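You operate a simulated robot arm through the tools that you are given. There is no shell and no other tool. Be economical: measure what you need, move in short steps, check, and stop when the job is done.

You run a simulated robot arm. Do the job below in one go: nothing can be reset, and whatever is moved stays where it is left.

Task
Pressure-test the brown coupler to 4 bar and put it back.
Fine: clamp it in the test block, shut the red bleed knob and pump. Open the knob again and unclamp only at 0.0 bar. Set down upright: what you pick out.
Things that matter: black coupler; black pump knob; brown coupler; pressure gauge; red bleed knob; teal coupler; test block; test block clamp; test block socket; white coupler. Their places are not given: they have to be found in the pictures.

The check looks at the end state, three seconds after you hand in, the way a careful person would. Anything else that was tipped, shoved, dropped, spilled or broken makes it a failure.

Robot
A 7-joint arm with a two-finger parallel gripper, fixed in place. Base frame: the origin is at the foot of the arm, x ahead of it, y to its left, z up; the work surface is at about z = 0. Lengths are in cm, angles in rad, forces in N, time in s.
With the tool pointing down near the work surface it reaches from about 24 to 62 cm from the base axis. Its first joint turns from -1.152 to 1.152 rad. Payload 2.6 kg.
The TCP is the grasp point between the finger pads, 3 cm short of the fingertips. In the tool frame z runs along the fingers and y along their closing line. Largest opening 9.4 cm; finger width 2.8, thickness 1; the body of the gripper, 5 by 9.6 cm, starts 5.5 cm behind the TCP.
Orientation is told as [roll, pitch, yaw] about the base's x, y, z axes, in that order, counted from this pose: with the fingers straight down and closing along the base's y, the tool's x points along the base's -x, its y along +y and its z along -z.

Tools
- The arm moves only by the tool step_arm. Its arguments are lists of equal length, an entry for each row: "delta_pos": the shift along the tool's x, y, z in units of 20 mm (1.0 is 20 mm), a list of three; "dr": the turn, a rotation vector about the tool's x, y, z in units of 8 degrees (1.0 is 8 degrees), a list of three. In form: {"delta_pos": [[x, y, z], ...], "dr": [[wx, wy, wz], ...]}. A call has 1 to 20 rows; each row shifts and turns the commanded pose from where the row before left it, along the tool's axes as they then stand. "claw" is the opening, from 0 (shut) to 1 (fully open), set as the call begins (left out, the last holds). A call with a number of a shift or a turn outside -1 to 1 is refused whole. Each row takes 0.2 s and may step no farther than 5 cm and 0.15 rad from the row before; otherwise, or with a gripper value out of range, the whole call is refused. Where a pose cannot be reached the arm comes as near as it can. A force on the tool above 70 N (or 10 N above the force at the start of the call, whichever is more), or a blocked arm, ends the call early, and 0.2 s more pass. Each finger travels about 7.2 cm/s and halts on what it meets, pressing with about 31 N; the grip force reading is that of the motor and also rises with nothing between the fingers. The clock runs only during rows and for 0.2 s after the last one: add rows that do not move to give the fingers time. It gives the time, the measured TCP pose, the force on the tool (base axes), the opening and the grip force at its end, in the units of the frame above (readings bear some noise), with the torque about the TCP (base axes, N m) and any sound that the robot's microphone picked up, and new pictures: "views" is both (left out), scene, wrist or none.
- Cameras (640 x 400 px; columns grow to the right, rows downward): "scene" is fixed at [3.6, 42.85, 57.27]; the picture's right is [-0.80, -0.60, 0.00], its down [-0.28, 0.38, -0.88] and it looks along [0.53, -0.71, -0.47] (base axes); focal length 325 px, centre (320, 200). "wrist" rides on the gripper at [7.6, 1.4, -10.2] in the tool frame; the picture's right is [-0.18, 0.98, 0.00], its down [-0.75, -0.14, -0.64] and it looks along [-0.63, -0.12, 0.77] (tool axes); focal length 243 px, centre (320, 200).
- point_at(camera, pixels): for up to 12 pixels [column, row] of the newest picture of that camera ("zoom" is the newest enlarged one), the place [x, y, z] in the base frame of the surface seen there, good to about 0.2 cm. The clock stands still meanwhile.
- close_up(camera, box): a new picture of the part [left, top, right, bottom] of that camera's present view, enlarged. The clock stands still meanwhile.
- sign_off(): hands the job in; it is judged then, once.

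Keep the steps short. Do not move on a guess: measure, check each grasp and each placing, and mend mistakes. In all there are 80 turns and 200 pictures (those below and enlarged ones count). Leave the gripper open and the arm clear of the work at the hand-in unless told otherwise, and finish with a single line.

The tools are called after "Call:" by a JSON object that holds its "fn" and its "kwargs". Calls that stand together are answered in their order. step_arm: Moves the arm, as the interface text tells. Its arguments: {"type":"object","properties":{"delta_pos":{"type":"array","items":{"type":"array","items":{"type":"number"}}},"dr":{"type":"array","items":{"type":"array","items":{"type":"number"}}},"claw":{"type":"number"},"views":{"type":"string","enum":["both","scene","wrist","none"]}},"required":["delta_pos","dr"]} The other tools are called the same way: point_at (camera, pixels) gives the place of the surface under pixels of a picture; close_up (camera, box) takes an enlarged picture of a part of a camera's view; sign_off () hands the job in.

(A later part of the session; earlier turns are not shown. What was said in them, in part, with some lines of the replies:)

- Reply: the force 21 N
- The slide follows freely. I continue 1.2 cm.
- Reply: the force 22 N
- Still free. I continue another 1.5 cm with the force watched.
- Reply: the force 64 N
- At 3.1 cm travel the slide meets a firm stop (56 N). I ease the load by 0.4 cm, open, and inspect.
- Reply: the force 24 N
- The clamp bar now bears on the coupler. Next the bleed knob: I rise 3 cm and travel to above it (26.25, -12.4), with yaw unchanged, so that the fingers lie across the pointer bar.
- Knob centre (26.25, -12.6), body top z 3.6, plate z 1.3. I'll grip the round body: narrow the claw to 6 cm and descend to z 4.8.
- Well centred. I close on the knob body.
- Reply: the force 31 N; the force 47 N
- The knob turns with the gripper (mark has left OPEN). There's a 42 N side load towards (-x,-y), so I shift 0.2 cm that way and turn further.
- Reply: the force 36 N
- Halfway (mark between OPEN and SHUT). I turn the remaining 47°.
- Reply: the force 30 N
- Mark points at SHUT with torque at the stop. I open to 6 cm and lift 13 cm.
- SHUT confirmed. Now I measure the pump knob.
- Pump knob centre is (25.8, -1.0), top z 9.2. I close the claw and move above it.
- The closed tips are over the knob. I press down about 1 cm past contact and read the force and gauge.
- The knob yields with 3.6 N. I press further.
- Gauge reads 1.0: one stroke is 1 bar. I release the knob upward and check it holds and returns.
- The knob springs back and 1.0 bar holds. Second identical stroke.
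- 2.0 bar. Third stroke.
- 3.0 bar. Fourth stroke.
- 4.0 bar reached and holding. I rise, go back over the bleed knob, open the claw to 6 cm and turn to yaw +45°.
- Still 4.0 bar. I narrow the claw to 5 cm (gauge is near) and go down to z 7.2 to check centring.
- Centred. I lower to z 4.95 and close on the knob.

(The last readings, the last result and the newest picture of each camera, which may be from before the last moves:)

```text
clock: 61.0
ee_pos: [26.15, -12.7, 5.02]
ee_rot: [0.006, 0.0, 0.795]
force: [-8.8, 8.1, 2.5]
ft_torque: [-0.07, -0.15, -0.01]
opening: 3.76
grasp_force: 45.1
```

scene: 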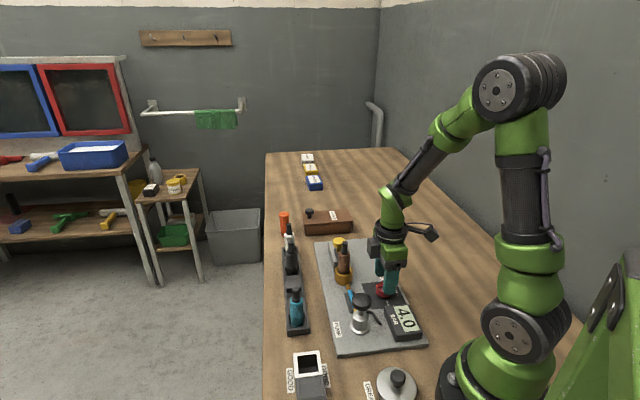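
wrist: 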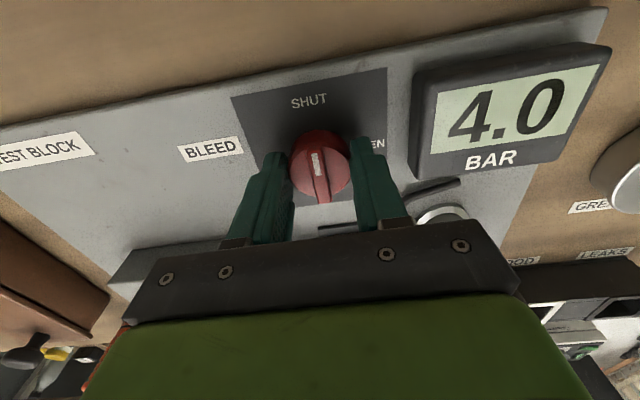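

Gripped with low side load. I turn back (tool +z) 48° first.

Call:
{"fn": "step_arm", "kwargs": {"delta_pos": [[0, 0, 0], [0, 0, 0], [0, 0, 0], [0, 0, 0], [0, 0, 0], [0, 0, 0], [0, 0, 0]], "dr": [[0, 0, 0.95], [0, 0, 0.95], [0, 0, 0.95], [0, 0, 0.95], [0, 0, 0.95], [0, 0, 0.95], [0, 0, 0]], "views": "wrist"}}

```text
clock: 62.6
ee_pos: [26.12, -12.78, 4.94]
ee_rot: [0.001, 0.002, -0.006]
force: [-9.6, 8.0, -5.5]
ft_torque: [-0.26, 0.9, -0.04]
opening: 3.77
grasp_force: 45.4
```

wrist: 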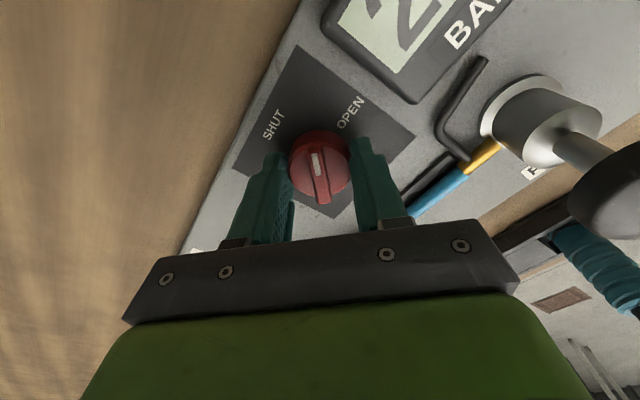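

Pressure is already falling. I turn the remaining 45° to OPEN.

Call:
{"fn": "step_arm", "kwargs": {"delta_pos": [[0, 0, 0], [0, 0, 0], [0, 0, 0], [0, 0, 0], [0, 0, 0], [0, 0, 0], [0, 0, 0]], "dr": [[0, 0, 0.94], [0, 0, 0.94], [0, 0, 0.94], [0, 0, 0.94], [0, 0, 0.94], [0, 0, 0.94], [0, 0, 0]]}}

Call:
{"fn": "close_up", "kwargs": {"camera": "scene", "box": [350, 270, 430, 350]}}

```text
clock: 64.2
ee_pos: [26.22, -12.69, 4.89]
ee_rot: [-0.002, 0.003, -0.792]
force: [-16.8, 3.4, 6.6]
ft_torque: [0.42, 0.47, 0.41]
opening: 3.74
grasp_force: 45.3
```

scene: 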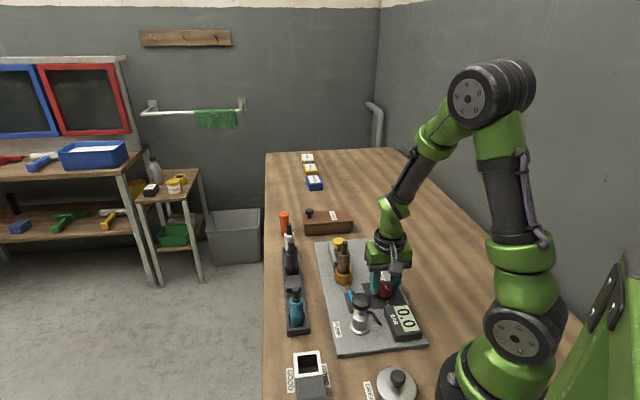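
wrist: 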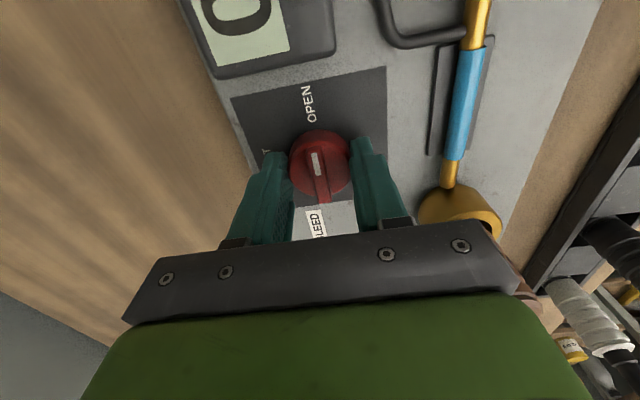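

```text
5.00 times, centred on (390, 310) of scene
```

zoom: 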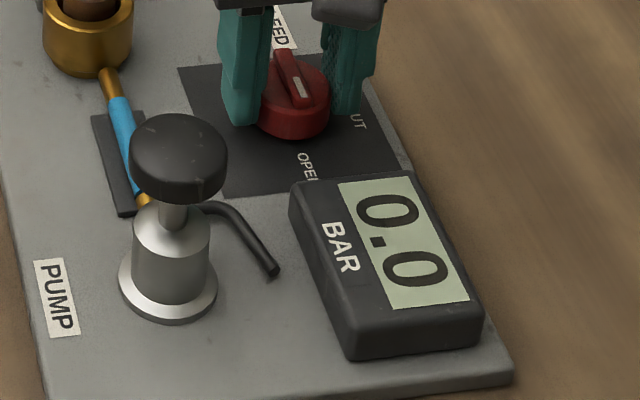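

0.0 bar and the mark is at OPEN. I release the knob and lift to z 20.

Call:
{"fn": "step_arm", "kwargs": {"delta_pos": [[0, 0, 0], [0, 0, 0], [0, 0, 0], [0, 0, -0.8], [0, 0, -0.95], [0, 0, -0.95], [0, 0, -0.95], [0, 0, -0.95], [0, 0, -0.95], [0, 0, -0.95], [0, 0, -0.95], [0, 0, 0]], "dr": [[0, 0, 0], [0, 0, 0], [0, 0, 0], [0, 0, 0], [0, 0, 0], [0, 0, 0], [0, 0, 0], [0, 0, 0], [0, 0, 0], [0, 0, 0], [0, 0, 0], [0, 0, 0]], "claw": 0.64, "views": "none"}}

Call:
{"fn": "step_arm", "kwargs": {"delta_pos": [[-0.804, 0.604, 0], [-0.804, 0.604, 0], [-0.804, 0.604, 0], [-0.804, 0.604, 0], [-0.804, 0.604, 0], [-0.804, 0.604, 0], [-0.804, 0.604, 0], [0, 0, 0]], "dr": [[0, 0, 0], [0, 0, 0], [0, 0, 0], [0, 0, 0], [0, 0, 0], [0, 0, 0], [0, 0, 0], [0, 0, 0]]}}

Call:
{"fn": "close_up", "kwargs": {"camera": "scene", "box": [330, 230, 430, 350]}}

Call:
{"fn": "close_up", "kwargs": {"camera": "wrist", "box": [240, 40, 400, 220]}}

Call:
{"fn": "point_at", "kwargs": {"camera": "zoom", "pixels": [[315, 200], [290, 195], [345, 190], [315, 165]]}}

```text
clock: 66.8
ee_pos: [26.35, -12.89, 19.85]
ee_rot: [-0.001, 0.0, -0.79]
force: [-0.1, 0.6, -0.3]
ft_torque: [0.0, 0.02, 0.02]
opening: 6.03
grasp_force: 0.0
```

```text
clock: 68.6
ee_pos: [39.93, -14.75, 20.0]
ee_rot: [0.0, -0.001, -0.789]
force: [0.2, -0.8, 0.4]
ft_torque: [-0.02, -0.01, 0.02]
opening: 6.04
grasp_force: 0.1
```

scene: 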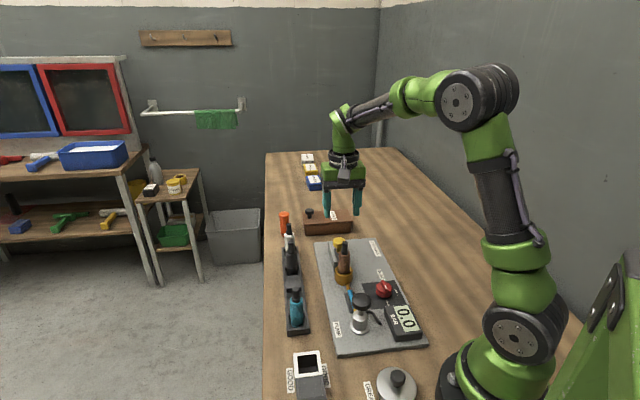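
wrist: 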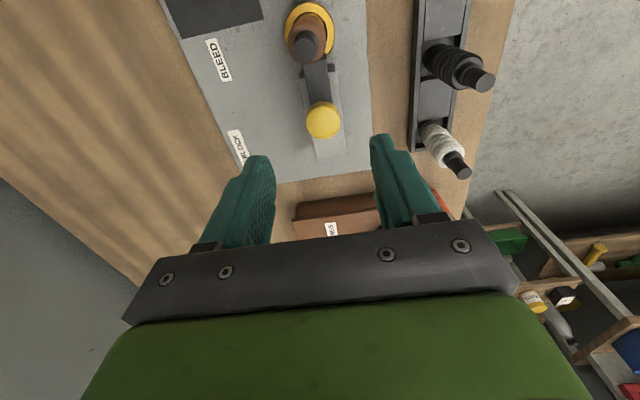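

```text
3.33 times, centred on (380, 290) of scene
```

zoom: 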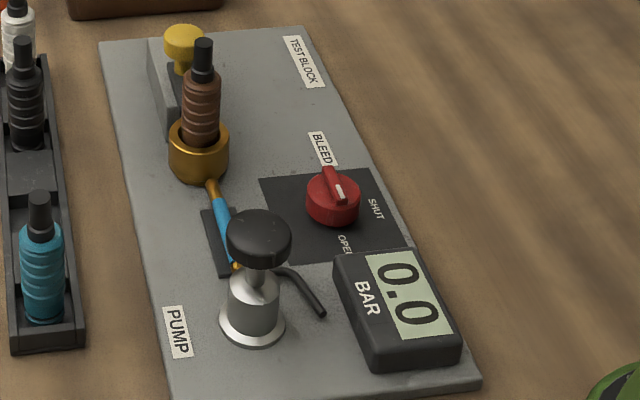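

```text
2.22 times, centred on (320, 130) of wrist
```

zoom: 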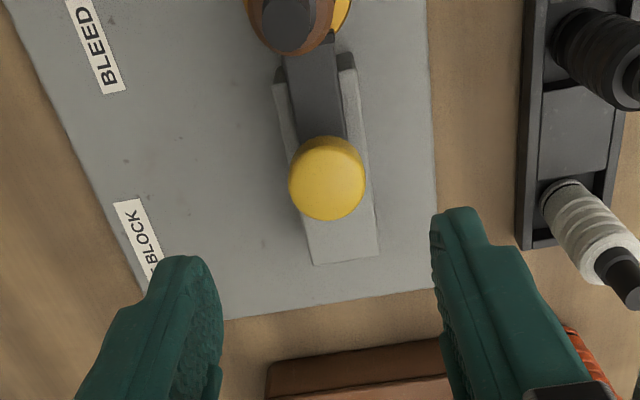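

```text
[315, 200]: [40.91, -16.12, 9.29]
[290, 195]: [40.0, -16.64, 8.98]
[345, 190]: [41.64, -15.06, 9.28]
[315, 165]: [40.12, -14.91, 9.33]
```

The clamp knob centre seems slightly off my last grasp spot; I measure more points.

Call:
{"fn": "point_at", "kwargs": {"camera": "zoom", "pixels": [[327, 182], [296, 182], [359, 182], [327, 150], [327, 214]]}}

```text
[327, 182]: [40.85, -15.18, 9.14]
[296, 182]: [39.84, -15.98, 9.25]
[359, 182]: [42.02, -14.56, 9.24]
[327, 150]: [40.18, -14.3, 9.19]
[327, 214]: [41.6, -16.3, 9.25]
```

Centre is (40.9, -15.25). I shift there, descend to z 9.2 and close.

Call:
{"fn": "step_arm", "kwargs": {"delta_pos": [[-0.51, 0.16, 0], [0, 0, 0.9], [0, 0, 0.9], [0, 0, 0.9], [0, 0, 0.9], [0, 0, 0.9], [0, 0, 0.85], [0, 0, 0]], "dr": [[0, 0, 0], [0, 0, 0], [0, 0, 0], [0, 0, 0], [0, 0, 0], [0, 0, 0], [0, 0, 0], [0, 0, 0]], "claw": 0.8, "views": "none"}}

Call:
{"fn": "step_arm", "kwargs": {"delta_pos": [[0, 0, 0], [0, 0, 0], [0, 0, 0], [0, 0, 0]], "dr": [[0, 0, 0], [0, 0, 0], [0, 0, 0], [0, 0, 0]], "claw": 0}}

Call:
{"fn": "close_up", "kwargs": {"camera": "scene", "box": [315, 225, 371, 285]}}

```text
clock: 70.4
ee_pos: [41.04, -15.31, 9.3]
ee_rot: [-0.001, 0.0, -0.788]
force: [-0.2, 0.8, 0.2]
ft_torque: [-0.02, 0.03, 0.01]
opening: 7.48
grasp_force: 0.0
```

```text
clock: 71.4
ee_pos: [40.93, -15.54, 9.16]
ee_rot: [-0.003, 0.0, -0.79]
force: [-8.5, -7.9, 1.7]
ft_torque: [0.25, -0.14, -0.04]
opening: 3.12
grasp_force: 44.8
```

scene: 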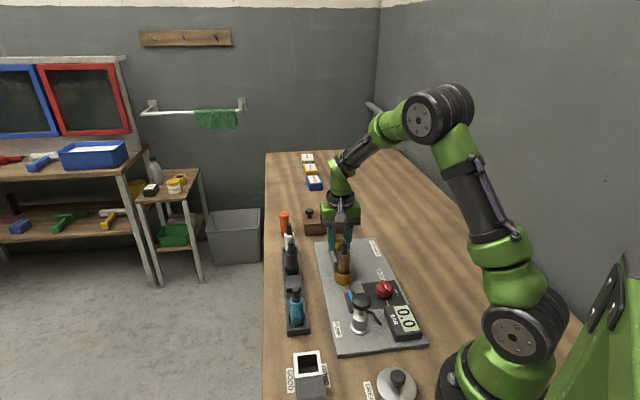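
wrist: 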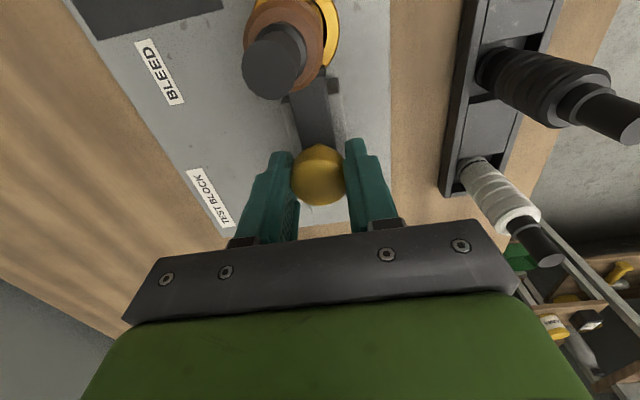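

```text
6.67 times, centred on (343, 255) of scene
```

zoom: 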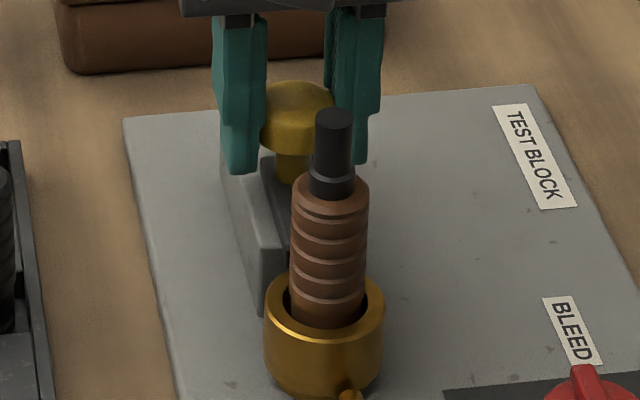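

Gripped at 3.12 cm. I pull the slide back (tool -x) 2.5 cm.

Call:
{"fn": "step_arm", "kwargs": {"delta_pos": [[-0.15, 0, 0], [-0.15, 0, 0], [-0.15, 0, 0], [-0.15, 0, 0], [-0.15, 0, 0], [-0.15, 0, 0], [-0.15, 0, 0], [-0.15, 0, 0], [-0.05, 0, 0], [0, 0, 0]], "dr": [[0, 0, 0], [0, 0, 0], [0, 0, 0], [0, 0, 0], [0, 0, 0], [0, 0, 0], [0, 0, 0], [0, 0, 0], [0, 0, 0], [0, 0, 0]]}}

Call:
{"fn": "close_up", "kwargs": {"camera": "scene", "box": [315, 225, 371, 285]}}

```text
clock: 73.6
ee_pos: [42.94, -17.49, 9.28]
ee_rot: [-0.006, -0.004, -0.792]
force: [-17.4, -17.8, 8.3]
ft_torque: [-0.24, -0.58, -0.07]
opening: 3.13
grasp_force: 44.8
```

scene: 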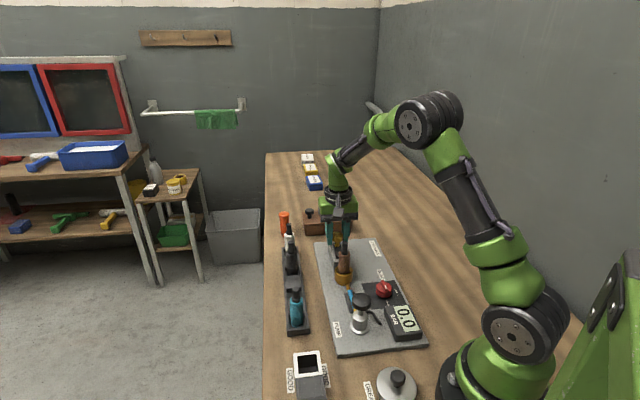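
wrist: 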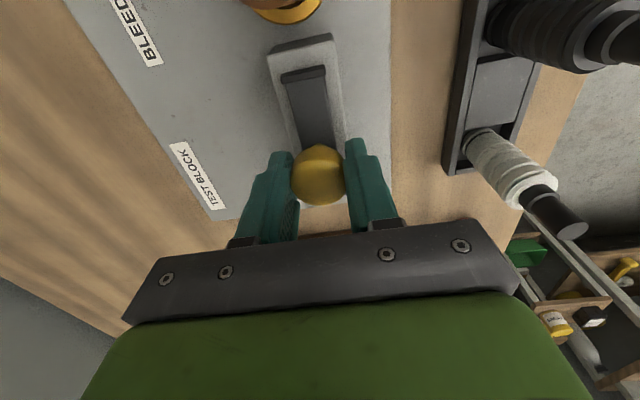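

```text
6.67 times, centred on (343, 255) of scene
```

zoom: 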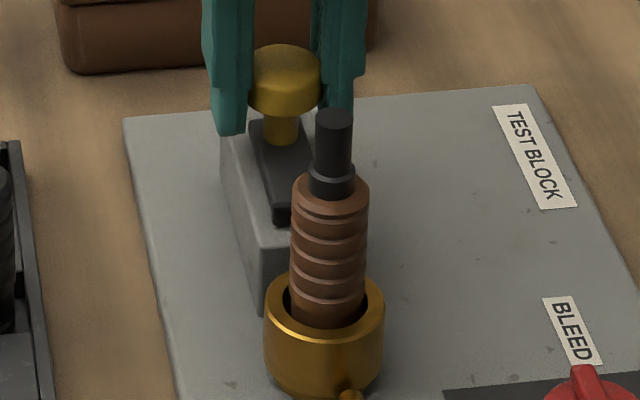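

Nearly fully back (knob at zoom row 70 against 65 at the start). I pull 0.3 more to the stop.

Call:
{"fn": "step_arm", "kwargs": {"delta_pos": [[-0.08, 0, 0], [-0.08, 0, 0], [0, 0, 0]], "dr": [[0, 0, 0], [0, 0, 0], [0, 0, 0]], "views": "none"}}

Call:
{"fn": "close_up", "kwargs": {"camera": "scene", "box": [315, 225, 371, 285]}}

```text
clock: 74.4
ee_pos: [42.94, -17.65, 9.23]
ee_rot: [-0.005, -0.003, -0.791]
force: [-15.8, -16.8, 12.4]
ft_torque: [0.24, 0.07, 0.1]
opening: 3.12
grasp_force: 45.2
```

```text
6.67 times, centred on (343, 255) of scene
```

zoom: 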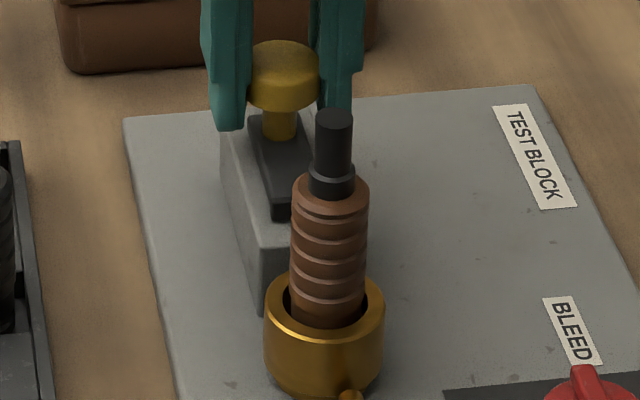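

Slide is home. I open, lift to z 20 and move above the coupler.

Call:
{"fn": "step_arm", "kwargs": {"delta_pos": [[0, 0, 0], [0, 0, 0], [0, 0, 0], [0, 0, 0], [0, 0, -0.9], [0, 0, -0.9], [0, 0, -0.9], [0, 0, -0.9], [0, 0, -0.9], [0, 0, -0.9], [0.93, 0.01, 0], [0.93, 0.01, 0], [0.93, 0.01, 0], [0.93, 0.01, 0], [0.93, 0.01, 0], [0, 0, 0]], "dr": [[0, 0, 0], [0, 0, 0], [0, 0, 0], [0, 0, 0], [0, 0, 0], [0, 0, 0], [0, 0, 0], [0, 0, 0], [0, 0, 0], [0, 0, 0], [0, 0, 0], [0, 0, 0], [0, 0, 0], [0, 0, 0], [0, 0, 0], [0, 0, 0]], "claw": 1}}

Call:
{"fn": "close_up", "kwargs": {"camera": "wrist", "box": [240, 40, 400, 220]}}

Call:
{"fn": "close_up", "kwargs": {"camera": "scene", "box": [315, 225, 371, 285]}}

```text
clock: 77.8
ee_pos: [36.55, -10.68, 20.1]
ee_rot: [-0.001, 0.0, -0.789]
force: [-0.2, -0.3, -0.4]
ft_torque: [-0.07, -0.02, 0.01]
opening: 9.41
grasp_force: 0.0
```

scene: 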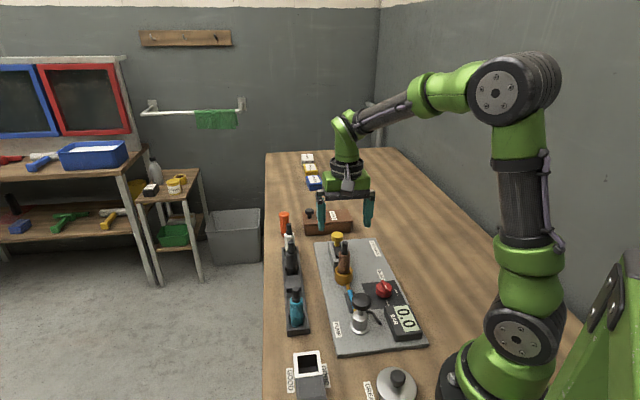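
wrist: 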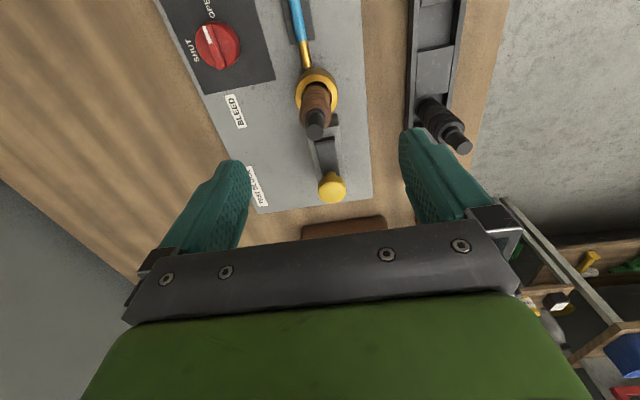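

```text
2.22 times, centred on (320, 130) of wrist
```

zoom: 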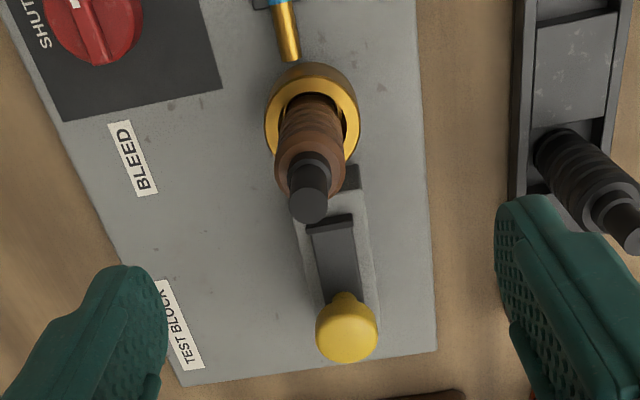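

```text
6.67 times, centred on (343, 255) of scene
```

zoom: 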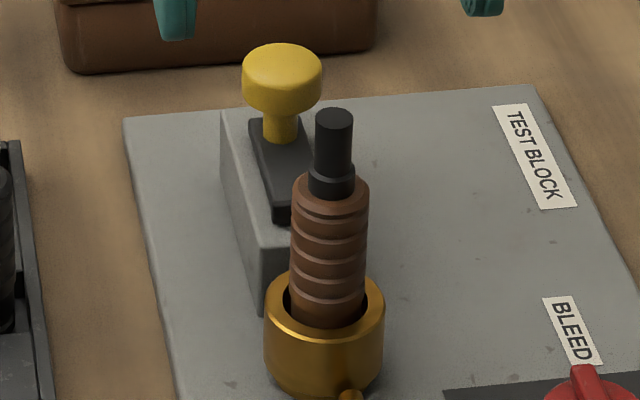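

I measure the coupler's cap centre in the wrist picture.

Call:
{"fn": "point_at", "kwargs": {"camera": "wrist", "pixels": [[314.8, 132], [309, 131], [321, 131], [315, 136], [304, 106], [328, 108]]}}

```text
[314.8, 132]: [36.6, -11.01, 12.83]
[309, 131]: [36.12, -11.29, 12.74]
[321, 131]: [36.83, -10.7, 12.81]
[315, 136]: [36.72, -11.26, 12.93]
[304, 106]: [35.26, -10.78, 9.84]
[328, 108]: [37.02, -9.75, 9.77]
```

Cap centre (36.52, -11.02). I shift and descend to z 9.1, then close.

Call:
{"fn": "step_arm", "kwargs": {"delta_pos": [[-0.08, -0.1, 0], [0, 0, 0.9], [0, 0, 0.9], [0, 0, 0.9], [0, 0, 0.9], [0, 0, 0.9], [0, 0, 0.9], [0, 0, 0.1], [0, 0, 0]], "dr": [[0, 0, 0], [0, 0, 0], [0, 0, 0], [0, 0, 0], [0, 0, 0], [0, 0, 0], [0, 0, 0], [0, 0, 0], [0, 0, 0]], "claw": 1, "views": "wrist"}}

Call:
{"fn": "step_arm", "kwargs": {"delta_pos": [[0, 0, 0], [0, 0, 0], [0, 0, 0], [0, 0, 0], [0, 0, 0]], "dr": [[0, 0, 0], [0, 0, 0], [0, 0, 0], [0, 0, 0], [0, 0, 0]], "claw": 0}}

Call:
{"fn": "close_up", "kwargs": {"camera": "scene", "box": [315, 225, 371, 285]}}

```text
clock: 79.8
ee_pos: [36.77, -10.99, 8.98]
ee_rot: [0.0, -0.002, -0.789]
force: [-0.5, 0.3, -0.3]
ft_torque: [0.03, -0.01, 0.0]
opening: 9.41
grasp_force: 0.0
```

wrist: 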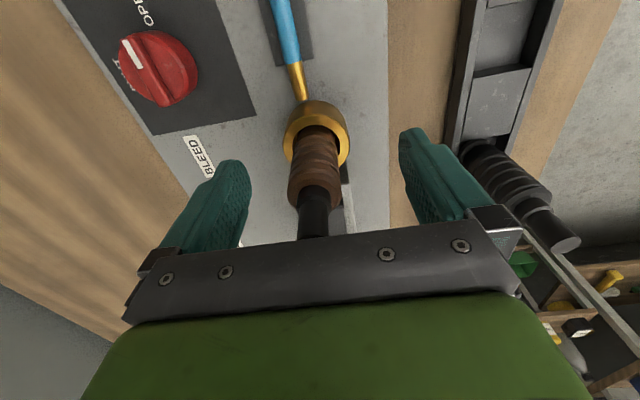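

```text
clock: 81.0
ee_pos: [36.62, -10.94, 8.96]
ee_rot: [0.001, 0.0, -0.79]
force: [-2.2, -2.6, -1.4]
ft_torque: [-0.16, 0.15, 0.0]
opening: 2.66
grasp_force: 30.7
```

scene: 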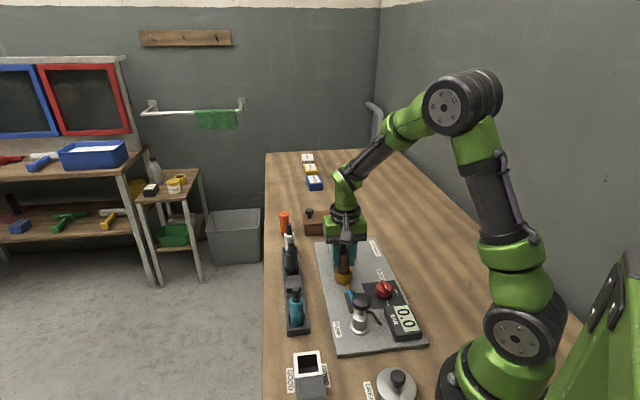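
wrist: 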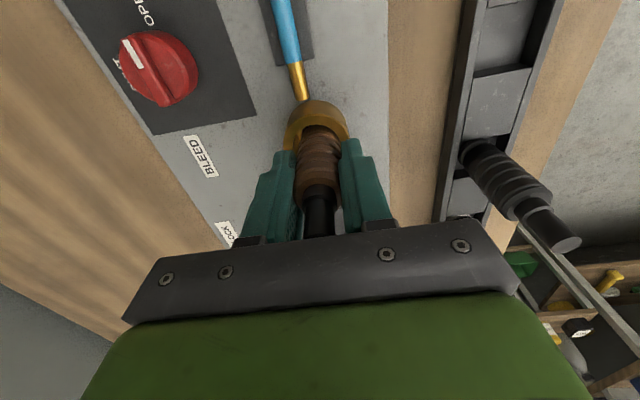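

```text
6.67 times, centred on (343, 255) of scene
```

zoom: 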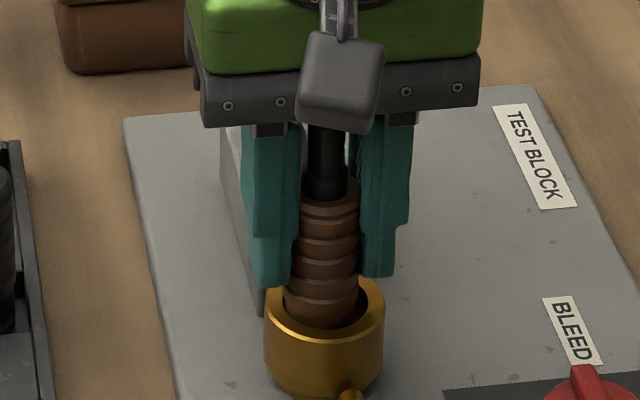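

Gripped at 2.66 cm. I lift straight up 10 cm.

Call:
{"fn": "step_arm", "kwargs": {"delta_pos": [[0, 0, -0.3], [0, 0, -0.5], [0, 0, -0.8], [0, 0, -0.85], [0, 0, -0.85], [0, 0, -0.85], [0, 0, -0.85], [0, 0, 0]], "dr": [[0, 0, 0], [0, 0, 0], [0, 0, 0], [0, 0, 0], [0, 0, 0], [0, 0, 0], [0, 0, 0], [0, 0, 0]]}}

Call:
{"fn": "close_up", "kwargs": {"camera": "scene", "box": [290, 200, 400, 300]}}

Call:
{"fn": "point_at", "kwargs": {"camera": "zoom", "pixels": [[315, 170], [320, 60], [300, 155], [333, 157], [316, 140], [318, 110], [108, 325], [88, 330], [122, 325]]}}

```text
clock: 82.8
ee_pos: [36.6, -10.79, 19.11]
ee_rot: [-0.001, 0.0, -0.789]
force: [0.8, 0.3, -1.0]
ft_torque: [0.03, 0.01, -0.03]
opening: 2.69
grasp_force: 30.8
```

scene: 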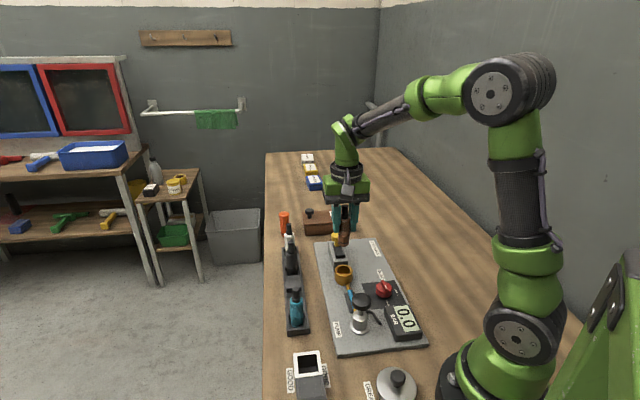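
wrist: 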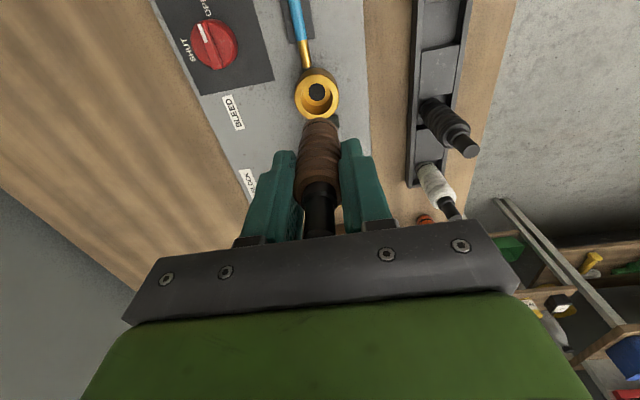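

```text
4.00 times, centred on (345, 250) of scene
```

zoom: 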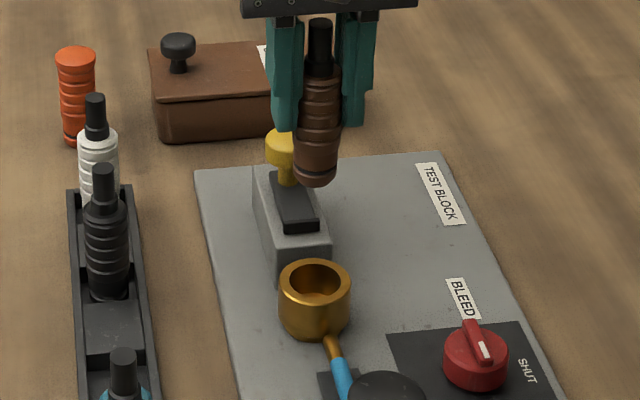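

```text
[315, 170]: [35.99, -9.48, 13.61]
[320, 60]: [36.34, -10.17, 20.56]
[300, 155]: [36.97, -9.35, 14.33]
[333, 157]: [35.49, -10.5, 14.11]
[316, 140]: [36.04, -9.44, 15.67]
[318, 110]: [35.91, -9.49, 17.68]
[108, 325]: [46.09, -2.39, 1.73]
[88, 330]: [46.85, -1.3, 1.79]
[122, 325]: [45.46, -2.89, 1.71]
```

The coupler hangs vertical. I carry it back over its rack slot (42.75, 0.48).

Call:
{"fn": "step_arm", "kwargs": {"delta_pos": [[0.266, 0.883, 0], [0.266, 0.883, 0], [0.266, 0.883, 0], [0.266, 0.883, 0], [0.266, 0.883, 0], [0.266, 0.883, 0], [0.266, 0.883, 0], [0, 0, 0]], "dr": [[0, 0, 0], [0, 0, 0], [0, 0, 0], [0, 0, 0], [0, 0, 0], [0, 0, 0], [0, 0, 0], [0, 0, 0]]}}

Call:
{"fn": "close_up", "kwargs": {"camera": "wrist", "box": [270, 40, 370, 180]}}

Call:
{"fn": "close_up", "kwargs": {"camera": "scene", "box": [250, 220, 340, 320]}}

```text
clock: 84.6
ee_pos: [42.73, 0.57, 18.84]
ee_rot: [0.001, 0.001, -0.788]
force: [0.2, -0.3, -0.5]
ft_torque: [-0.01, 0.03, -0.01]
opening: 2.69
grasp_force: 30.9
```

scene: 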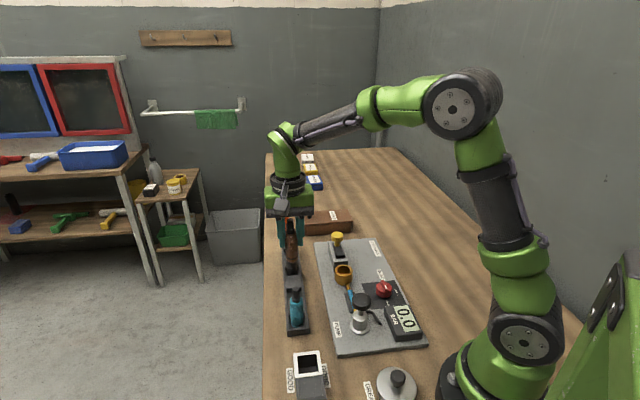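
wrist: 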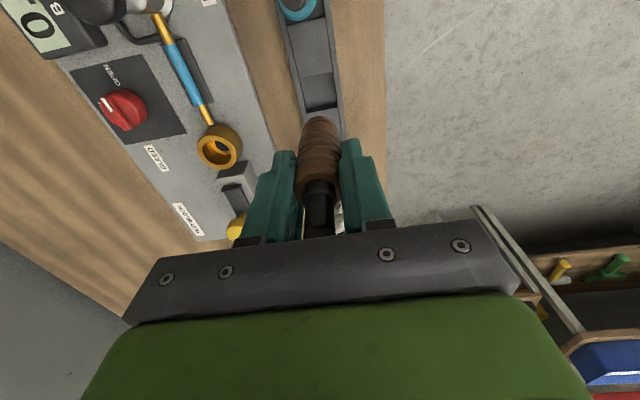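

```text
2.86 times, centred on (320, 110) of wrist
```

zoom: 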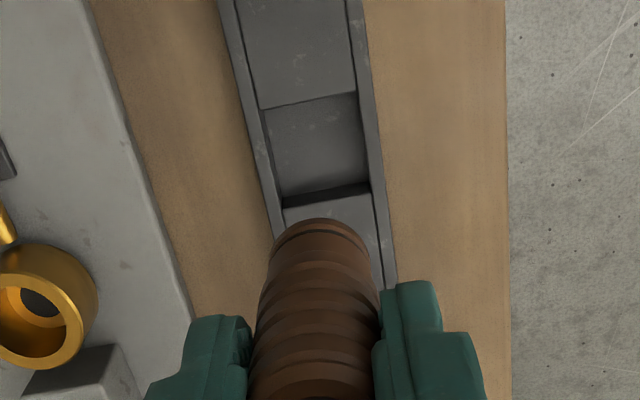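

```text
4.00 times, centred on (295, 270) of scene
```

zoom: 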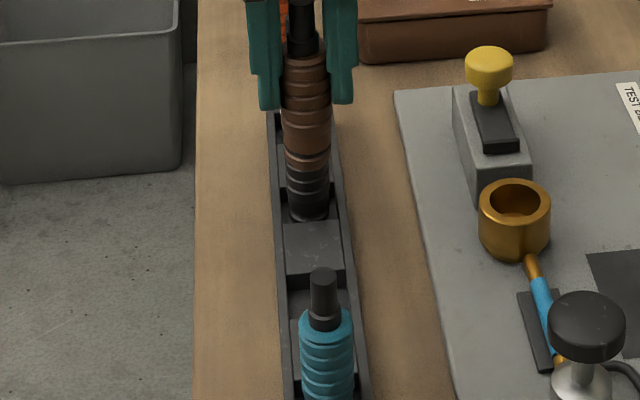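

The slot is visible in the wrist view at about (319,92). I measure its corners and floor.

Call:
{"fn": "point_at", "kwargs": {"camera": "wrist", "pixels": [[319.3, 92.5], [303.5, 80.5], [331, 76], [301.5, 76], [331, 71], [308, 104], [335, 101], [309, 114], [336, 109.5], [298.5, 85], [337, 85]]}}

```text
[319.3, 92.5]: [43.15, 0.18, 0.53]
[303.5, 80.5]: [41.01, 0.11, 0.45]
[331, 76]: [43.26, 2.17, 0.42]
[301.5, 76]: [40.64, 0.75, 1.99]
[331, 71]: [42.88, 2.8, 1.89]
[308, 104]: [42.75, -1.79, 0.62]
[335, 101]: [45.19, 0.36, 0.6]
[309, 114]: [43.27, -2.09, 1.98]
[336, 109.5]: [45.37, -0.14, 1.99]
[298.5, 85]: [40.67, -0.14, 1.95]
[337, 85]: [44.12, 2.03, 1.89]
```

Slot floor z 0.53; its centre lies about 0.35 cm further along tool -x. I shift and descend so that the bottom is just above the rack (TCP 8.9).

Call:
{"fn": "step_arm", "kwargs": {"delta_pos": [[-0.17, 0, 0], [0, 0, 0.9], [0, 0, 0.9], [0, 0, 0.9], [0, 0, 0.9], [0, 0, 0.9], [0, 0, 0.45], [0, 0, 0]], "dr": [[0, 0, 0], [0, 0, 0], [0, 0, 0], [0, 0, 0], [0, 0, 0], [0, 0, 0], [0, 0, 0], [0, 0, 0]]}}

Call:
{"fn": "close_up", "kwargs": {"camera": "wrist", "box": [270, 70, 370, 200]}}

Call:
{"fn": "close_up", "kwargs": {"camera": "scene", "box": [260, 240, 330, 310]}}

```text
clock: 86.4
ee_pos: [43.02, 0.2, 9.02]
ee_rot: [0.0, 0.0, -0.79]
force: [0.6, 0.3, 0.0]
ft_torque: [-0.01, -0.02, 0.0]
opening: 2.68
grasp_force: 31.1
```

scene: 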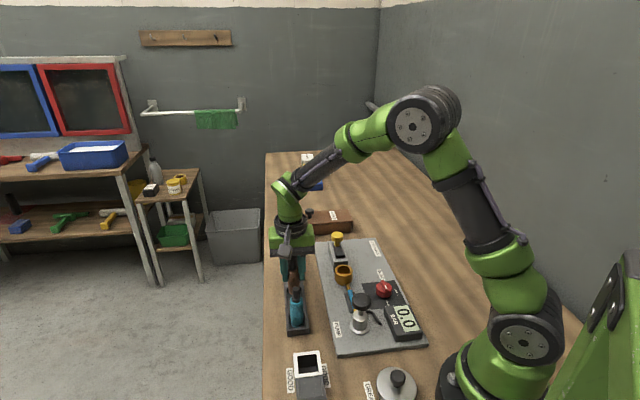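
wrist: 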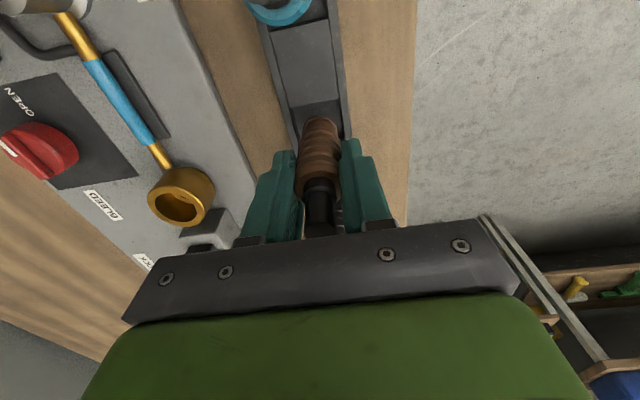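

```text
3.08 times, centred on (320, 135) of wrist
```

zoom: 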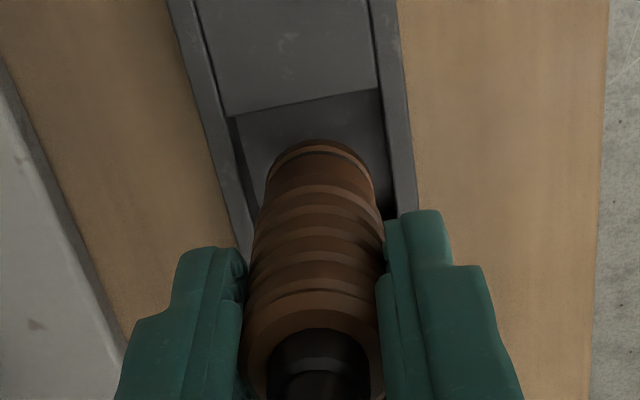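

```text
5.71 times, centred on (295, 275) of scene
```

zoom: 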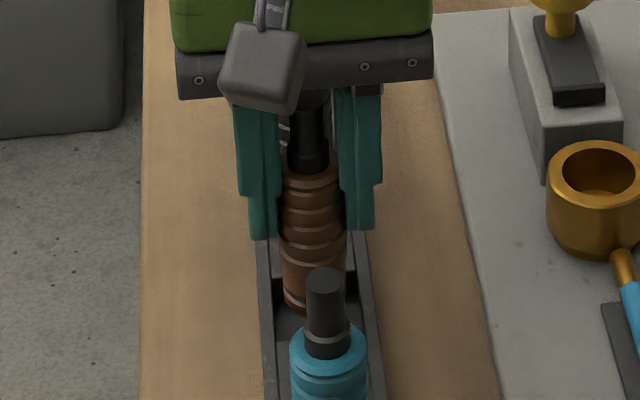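

Laterally centred. I lower gently towards the floor.

Call:
{"fn": "step_arm", "kwargs": {"delta_pos": [[0, 0, 0.25], [0, 0, 0.25], [0, 0, 0.2], [0, 0, 0.1], [0, 0, 0]], "dr": [[0, 0, 0], [0, 0, 0], [0, 0, 0], [0, 0, 0], [0, 0, 0]], "views": "wrist"}}

Call:
{"fn": "close_up", "kwargs": {"camera": "wrist", "box": [270, 70, 370, 200]}}

```text
clock: 87.6
ee_pos: [43.05, 0.15, 7.7]
ee_rot: [0.002, -0.002, -0.789]
force: [-7.3, -1.1, 25.0]
ft_torque: [-0.11, 0.58, -0.06]
opening: 2.64
grasp_force: 30.7
```

wrist: 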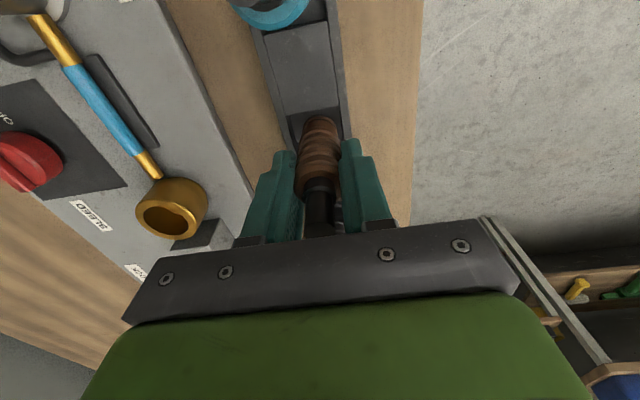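

```text
3.08 times, centred on (320, 135) of wrist
```

zoom: 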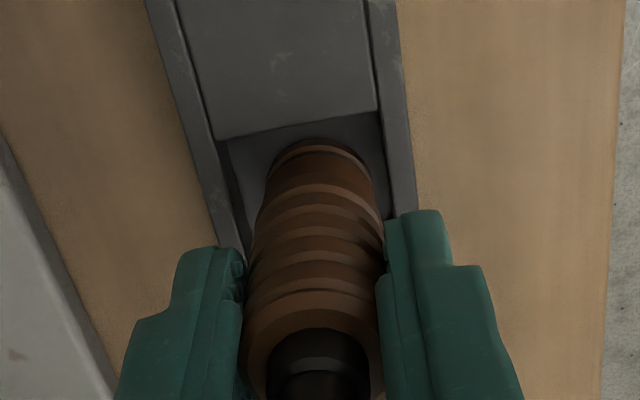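

Contact too early (z 7.7) with a push towards tool +x: the base edge rides on the wall on the -x side, so my shift was too much. I raise 1 cm, shift 0.3 back, and lower again.

Call:
{"fn": "step_arm", "kwargs": {"delta_pos": [[0, 0, -0.3], [0, 0, -0.2], [0.15, 0, 0], [0, 0, 0], [0, 0, 0.2], [0, 0, 0.2], [0, 0, 0.1], [0, 0, 0]], "dr": [[0, 0, 0], [0, 0, 0], [0, 0, 0], [0, 0, 0], [0, 0, 0], [0, 0, 0], [0, 0, 0], [0, 0, 0]], "views": "wrist"}}

Call:
{"fn": "close_up", "kwargs": {"camera": "wrist", "box": [270, 70, 370, 200]}}

```text
clock: 89.4
ee_pos: [42.81, 0.5, 7.61]
ee_rot: [0.003, -0.001, -0.792]
force: [-6.6, -1.1, 26.8]
ft_torque: [-0.25, 0.65, -0.02]
opening: 2.7
grasp_force: 31.5
```

wrist: 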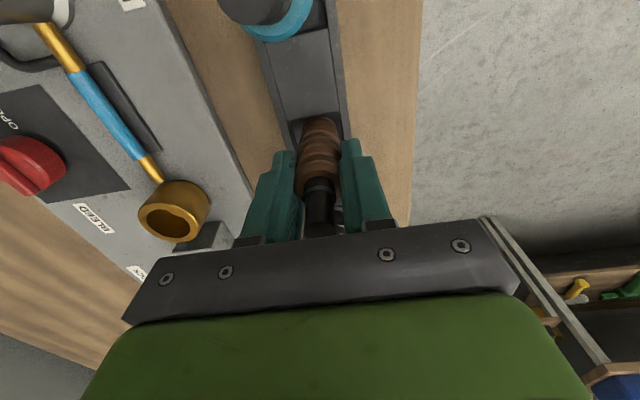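

```text
3.08 times, centred on (320, 135) of wrist
```

zoom: 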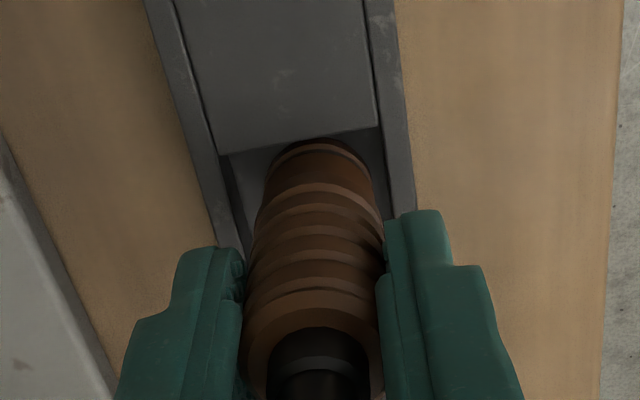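

Same force at the same height, so the cause isn't the x wall. I look from the scene camera and measure.

Call:
{"fn": "close_up", "kwargs": {"camera": "scene", "box": [275, 255, 315, 305]}}

Call:
{"fn": "point_at", "kwargs": {"camera": "wrist", "pixels": [[319, 119], [312, 121], [328, 121], [298, 125], [304, 135], [340, 128], [342, 120], [297, 118], [318, 128]]}}

```text
8.00 times, centred on (295, 280) of scene
```

zoom: 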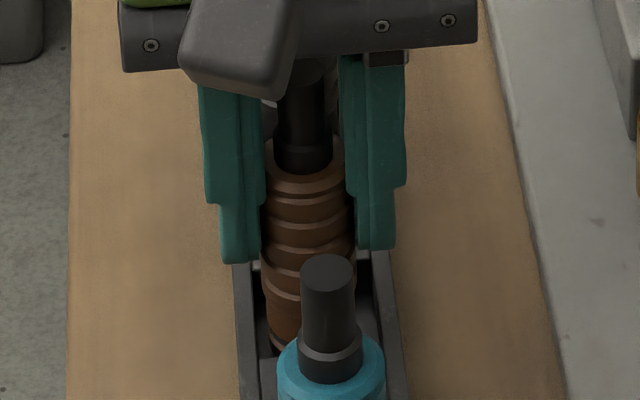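

```text
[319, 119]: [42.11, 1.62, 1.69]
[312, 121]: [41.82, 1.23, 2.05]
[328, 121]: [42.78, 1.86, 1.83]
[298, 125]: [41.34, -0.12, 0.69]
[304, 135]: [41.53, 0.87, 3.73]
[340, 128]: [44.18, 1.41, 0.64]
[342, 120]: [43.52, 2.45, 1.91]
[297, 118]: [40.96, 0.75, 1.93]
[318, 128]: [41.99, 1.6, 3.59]
```

The base sits about 0.25 cm off towards tool +y, riding on the side wall (consistent with the -y push). I raise 1 cm, shift 0.28 to -y and 0.1 to -x, and lower again.

Call:
{"fn": "step_arm", "kwargs": {"delta_pos": [[0, 0, -0.3], [0, 0, -0.2], [-0.05, -0.14, 0], [0, 0, 0], [0, 0, 0.2], [0, 0, 0.2], [0, 0, 0.1], [0, 0, 0]], "dr": [[0, 0, 0], [0, 0, 0], [0, 0, 0], [0, 0, 0], [0, 0, 0], [0, 0, 0], [0, 0, 0], [0, 0, 0]], "views": "wrist"}}

Call:
{"fn": "close_up", "kwargs": {"camera": "scene", "box": [275, 255, 315, 305]}}

```text
clock: 91.2
ee_pos: [42.89, 0.09, 7.68]
ee_rot: [0.004, -0.002, -0.79]
force: [-5.9, -0.4, 26.0]
ft_torque: [-0.14, 0.54, -0.04]
opening: 2.69
grasp_force: 31.0
```

wrist: 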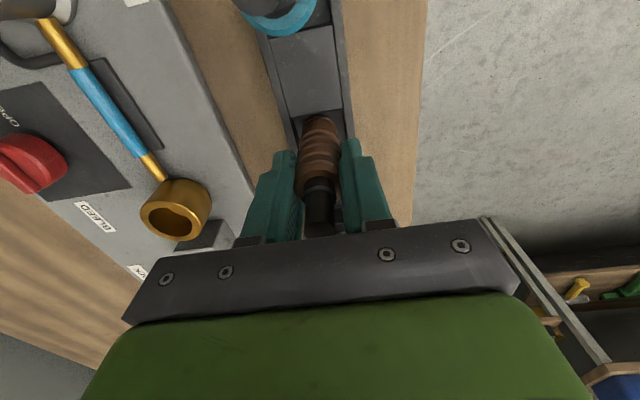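

```text
8.00 times, centred on (295, 280) of scene
```

zoom: 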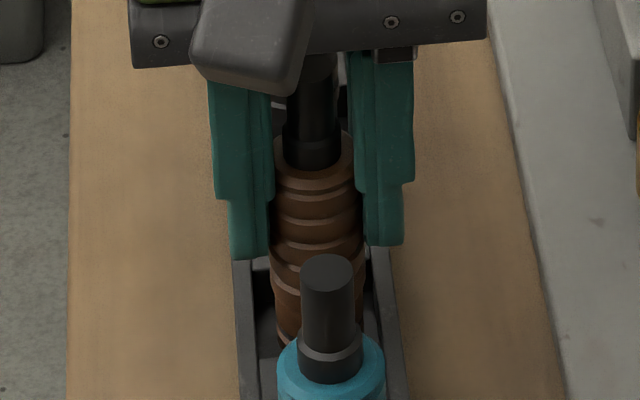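

The same force and height each time suggests it may simply stand on the floor, gripped lower than I assumed. I compare its shoulder height with the teal coupler, which stands on the same floor.

Call:
{"fn": "point_at", "kwargs": {"camera": "zoom", "pixels": [[312, 181], [312, 188], [311, 172], [331, 386], [331, 378], [331, 394], [330, 340], [312, 140]]}}

Call:
{"fn": "close_up", "kwargs": {"camera": "wrist", "box": [280, 90, 360, 240]}}

```text
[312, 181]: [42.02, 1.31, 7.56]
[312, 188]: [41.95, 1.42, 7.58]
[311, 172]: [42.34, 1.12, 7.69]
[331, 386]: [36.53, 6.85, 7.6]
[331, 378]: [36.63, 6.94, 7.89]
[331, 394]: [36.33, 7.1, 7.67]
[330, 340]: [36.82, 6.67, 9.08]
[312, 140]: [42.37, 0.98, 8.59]
```

```text
2.67 times, centred on (320, 165) of wrist
```

zoom: 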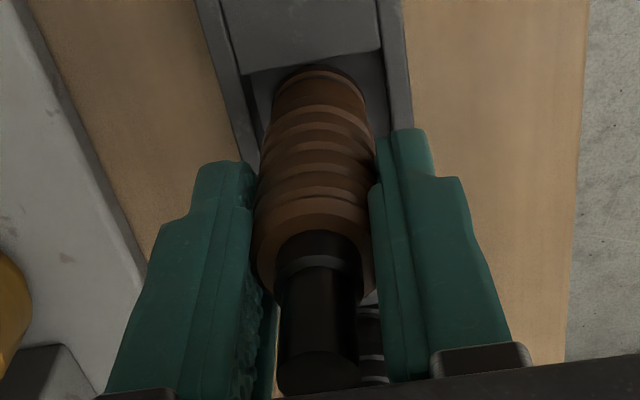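

Brown shoulder z 7.6, teal 7.6–7.8: the brown coupler is standing on the floor of its slot. I ease the load and open.

Call:
{"fn": "step_arm", "kwargs": {"delta_pos": [[0, 0, -0.1], [0, 0, 0]], "dr": [[0, 0, 0], [0, 0, 0]], "views": "none"}}

Call:
{"fn": "step_arm", "kwargs": {"delta_pos": [[0, 0, 0], [0, 0, 0], [0, 0, 0], [0, 0, 0], [0, 0, 0]], "dr": [[0, 0, 0], [0, 0, 0], [0, 0, 0], [0, 0, 0], [0, 0, 0]], "claw": 1, "views": "wrist"}}

Call:
{"fn": "close_up", "kwargs": {"camera": "scene", "box": [275, 255, 315, 305]}}

```text
clock: 91.8
ee_pos: [42.62, 0.13, 7.58]
ee_rot: [-0.001, 0.002, -0.789]
force: [-0.3, 1.3, -0.4]
ft_torque: [-0.03, -0.04, 0.01]
opening: 2.68
grasp_force: 31.5
```

```text
clock: 93.0
ee_pos: [42.68, 0.13, 7.68]
ee_rot: [0.001, -0.001, -0.788]
force: [0.3, 1.0, 0.4]
ft_torque: [-0.02, 0.0, 0.0]
opening: 9.39
grasp_force: 0.0
```

wrist: 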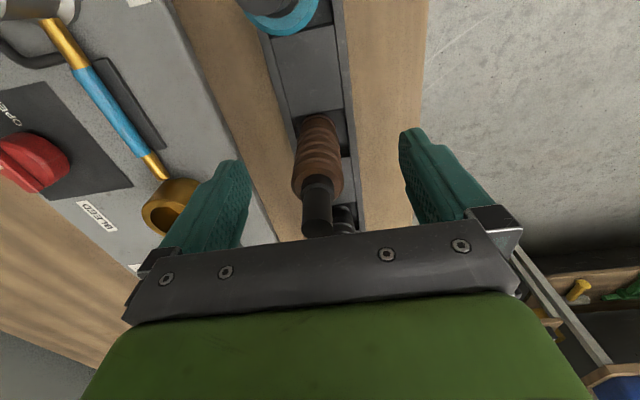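

```text
8.00 times, centred on (295, 280) of scene
```

zoom: 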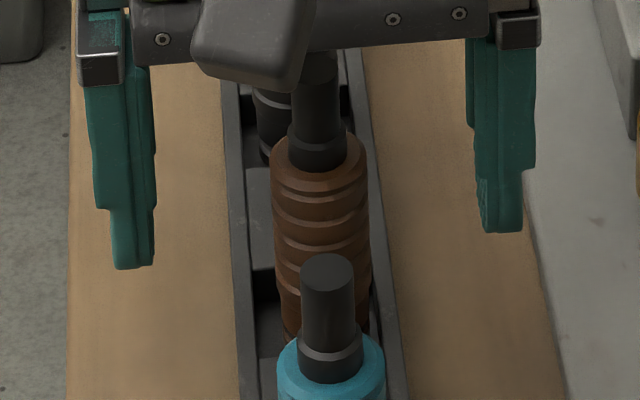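

Released. I lift straight up 10 cm and inspect whether it stands straight.

Call:
{"fn": "step_arm", "kwargs": {"delta_pos": [[0, 0, -0.6], [0, 0, -0.9], [0, 0, -0.9], [0, 0, -0.9], [0, 0, -0.9], [0, 0, -0.9], [0, 0, -0.9], [0, 0, -0.9], [0, 0, 0]], "dr": [[0, 0, 0], [0, 0, 0], [0, 0, 0], [0, 0, 0], [0, 0, 0], [0, 0, 0], [0, 0, 0], [0, 0, 0], [0, 0, 0]]}}

Call:
{"fn": "close_up", "kwargs": {"camera": "scene", "box": [265, 240, 325, 335]}}

Call:
{"fn": "close_up", "kwargs": {"camera": "wrist", "box": [270, 30, 370, 180]}}

```text
clock: 95.0
ee_pos: [42.66, 0.16, 21.58]
ee_rot: [0.0, -0.001, -0.788]
force: [0.7, -0.1, -0.8]
ft_torque: [0.0, -0.01, -0.02]
opening: 9.41
grasp_force: 0.1
```

scene: 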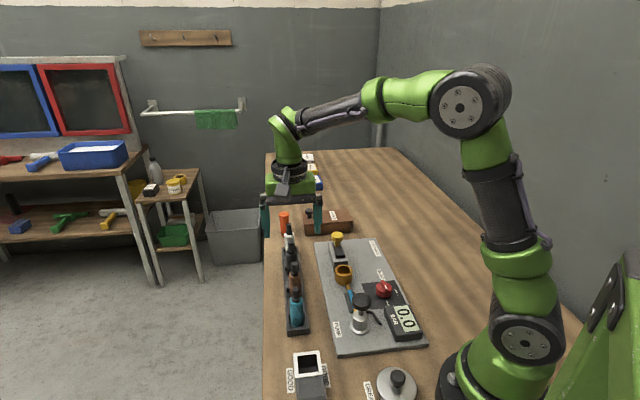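
wrist: 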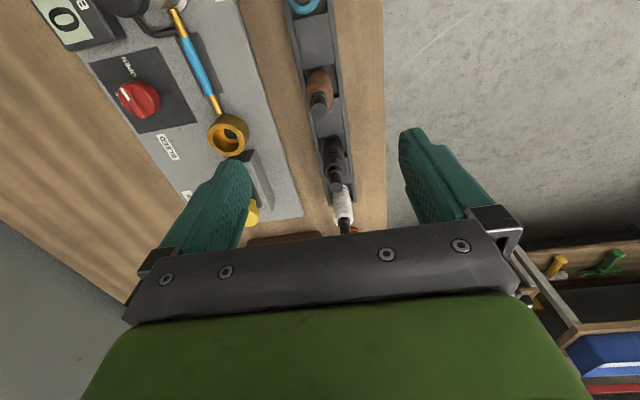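

```text
4.21 times, centred on (295, 288) of scene
```

zoom: 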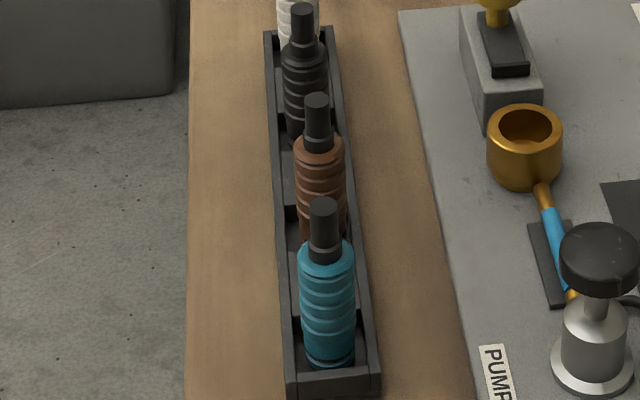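

```text
2.67 times, centred on (320, 105) of wrist
```

zoom: 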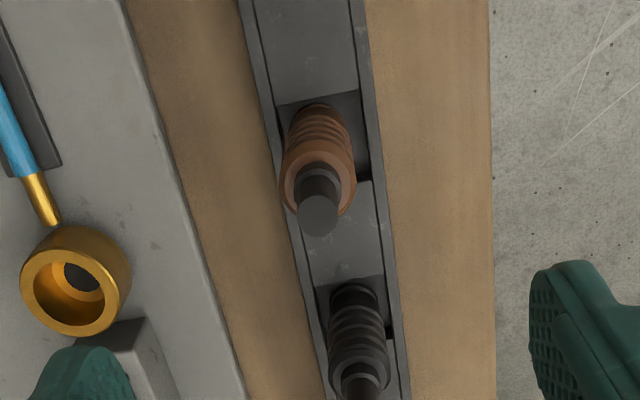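

It stands in line with its neighbours. I check its heights numerically against the teal and black ones.

Call:
{"fn": "point_at", "kwargs": {"camera": "zoom", "pixels": [[319, 217], [319, 180], [318, 108], [300, 185], [356, 185]]}}

Call:
{"fn": "point_at", "kwargs": {"camera": "scene", "pixels": [[294.5, 264], [294.7, 283], [294.7, 292], [291, 242.5], [295.5, 289], [384, 285]]}}

Call:
{"fn": "close_up", "kwargs": {"camera": "scene", "box": [260, 200, 440, 340]}}

```text
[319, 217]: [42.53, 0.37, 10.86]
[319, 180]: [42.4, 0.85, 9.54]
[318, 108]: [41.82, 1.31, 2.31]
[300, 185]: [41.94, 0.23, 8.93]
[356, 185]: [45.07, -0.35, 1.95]
```

```text
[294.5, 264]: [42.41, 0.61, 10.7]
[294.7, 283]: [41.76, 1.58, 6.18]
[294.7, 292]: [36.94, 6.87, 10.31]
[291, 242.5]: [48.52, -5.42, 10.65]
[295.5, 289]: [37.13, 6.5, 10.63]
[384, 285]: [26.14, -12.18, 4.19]
```

```text
2.86 times, centred on (350, 270) of scene
```

zoom: 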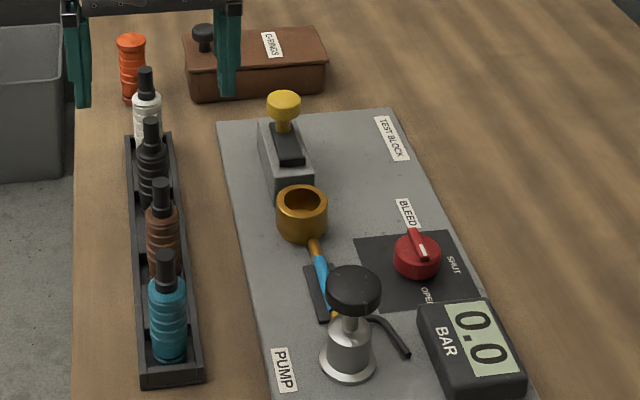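

The brown coupler's top is at z 10.86, the same as at the start. It stands upright in its slot, with the gauge at 0.0, the bleed open, the clamp back, and the arm high and open. I hand in.

Call:
{"fn": "sign_off", "kwargs": {}}

```text
The job is handed in.
```

The brown coupler was pressure-tested to 4.0 bar, bled to 0.0 bar, unclamped, and put back upright in its rack slot.
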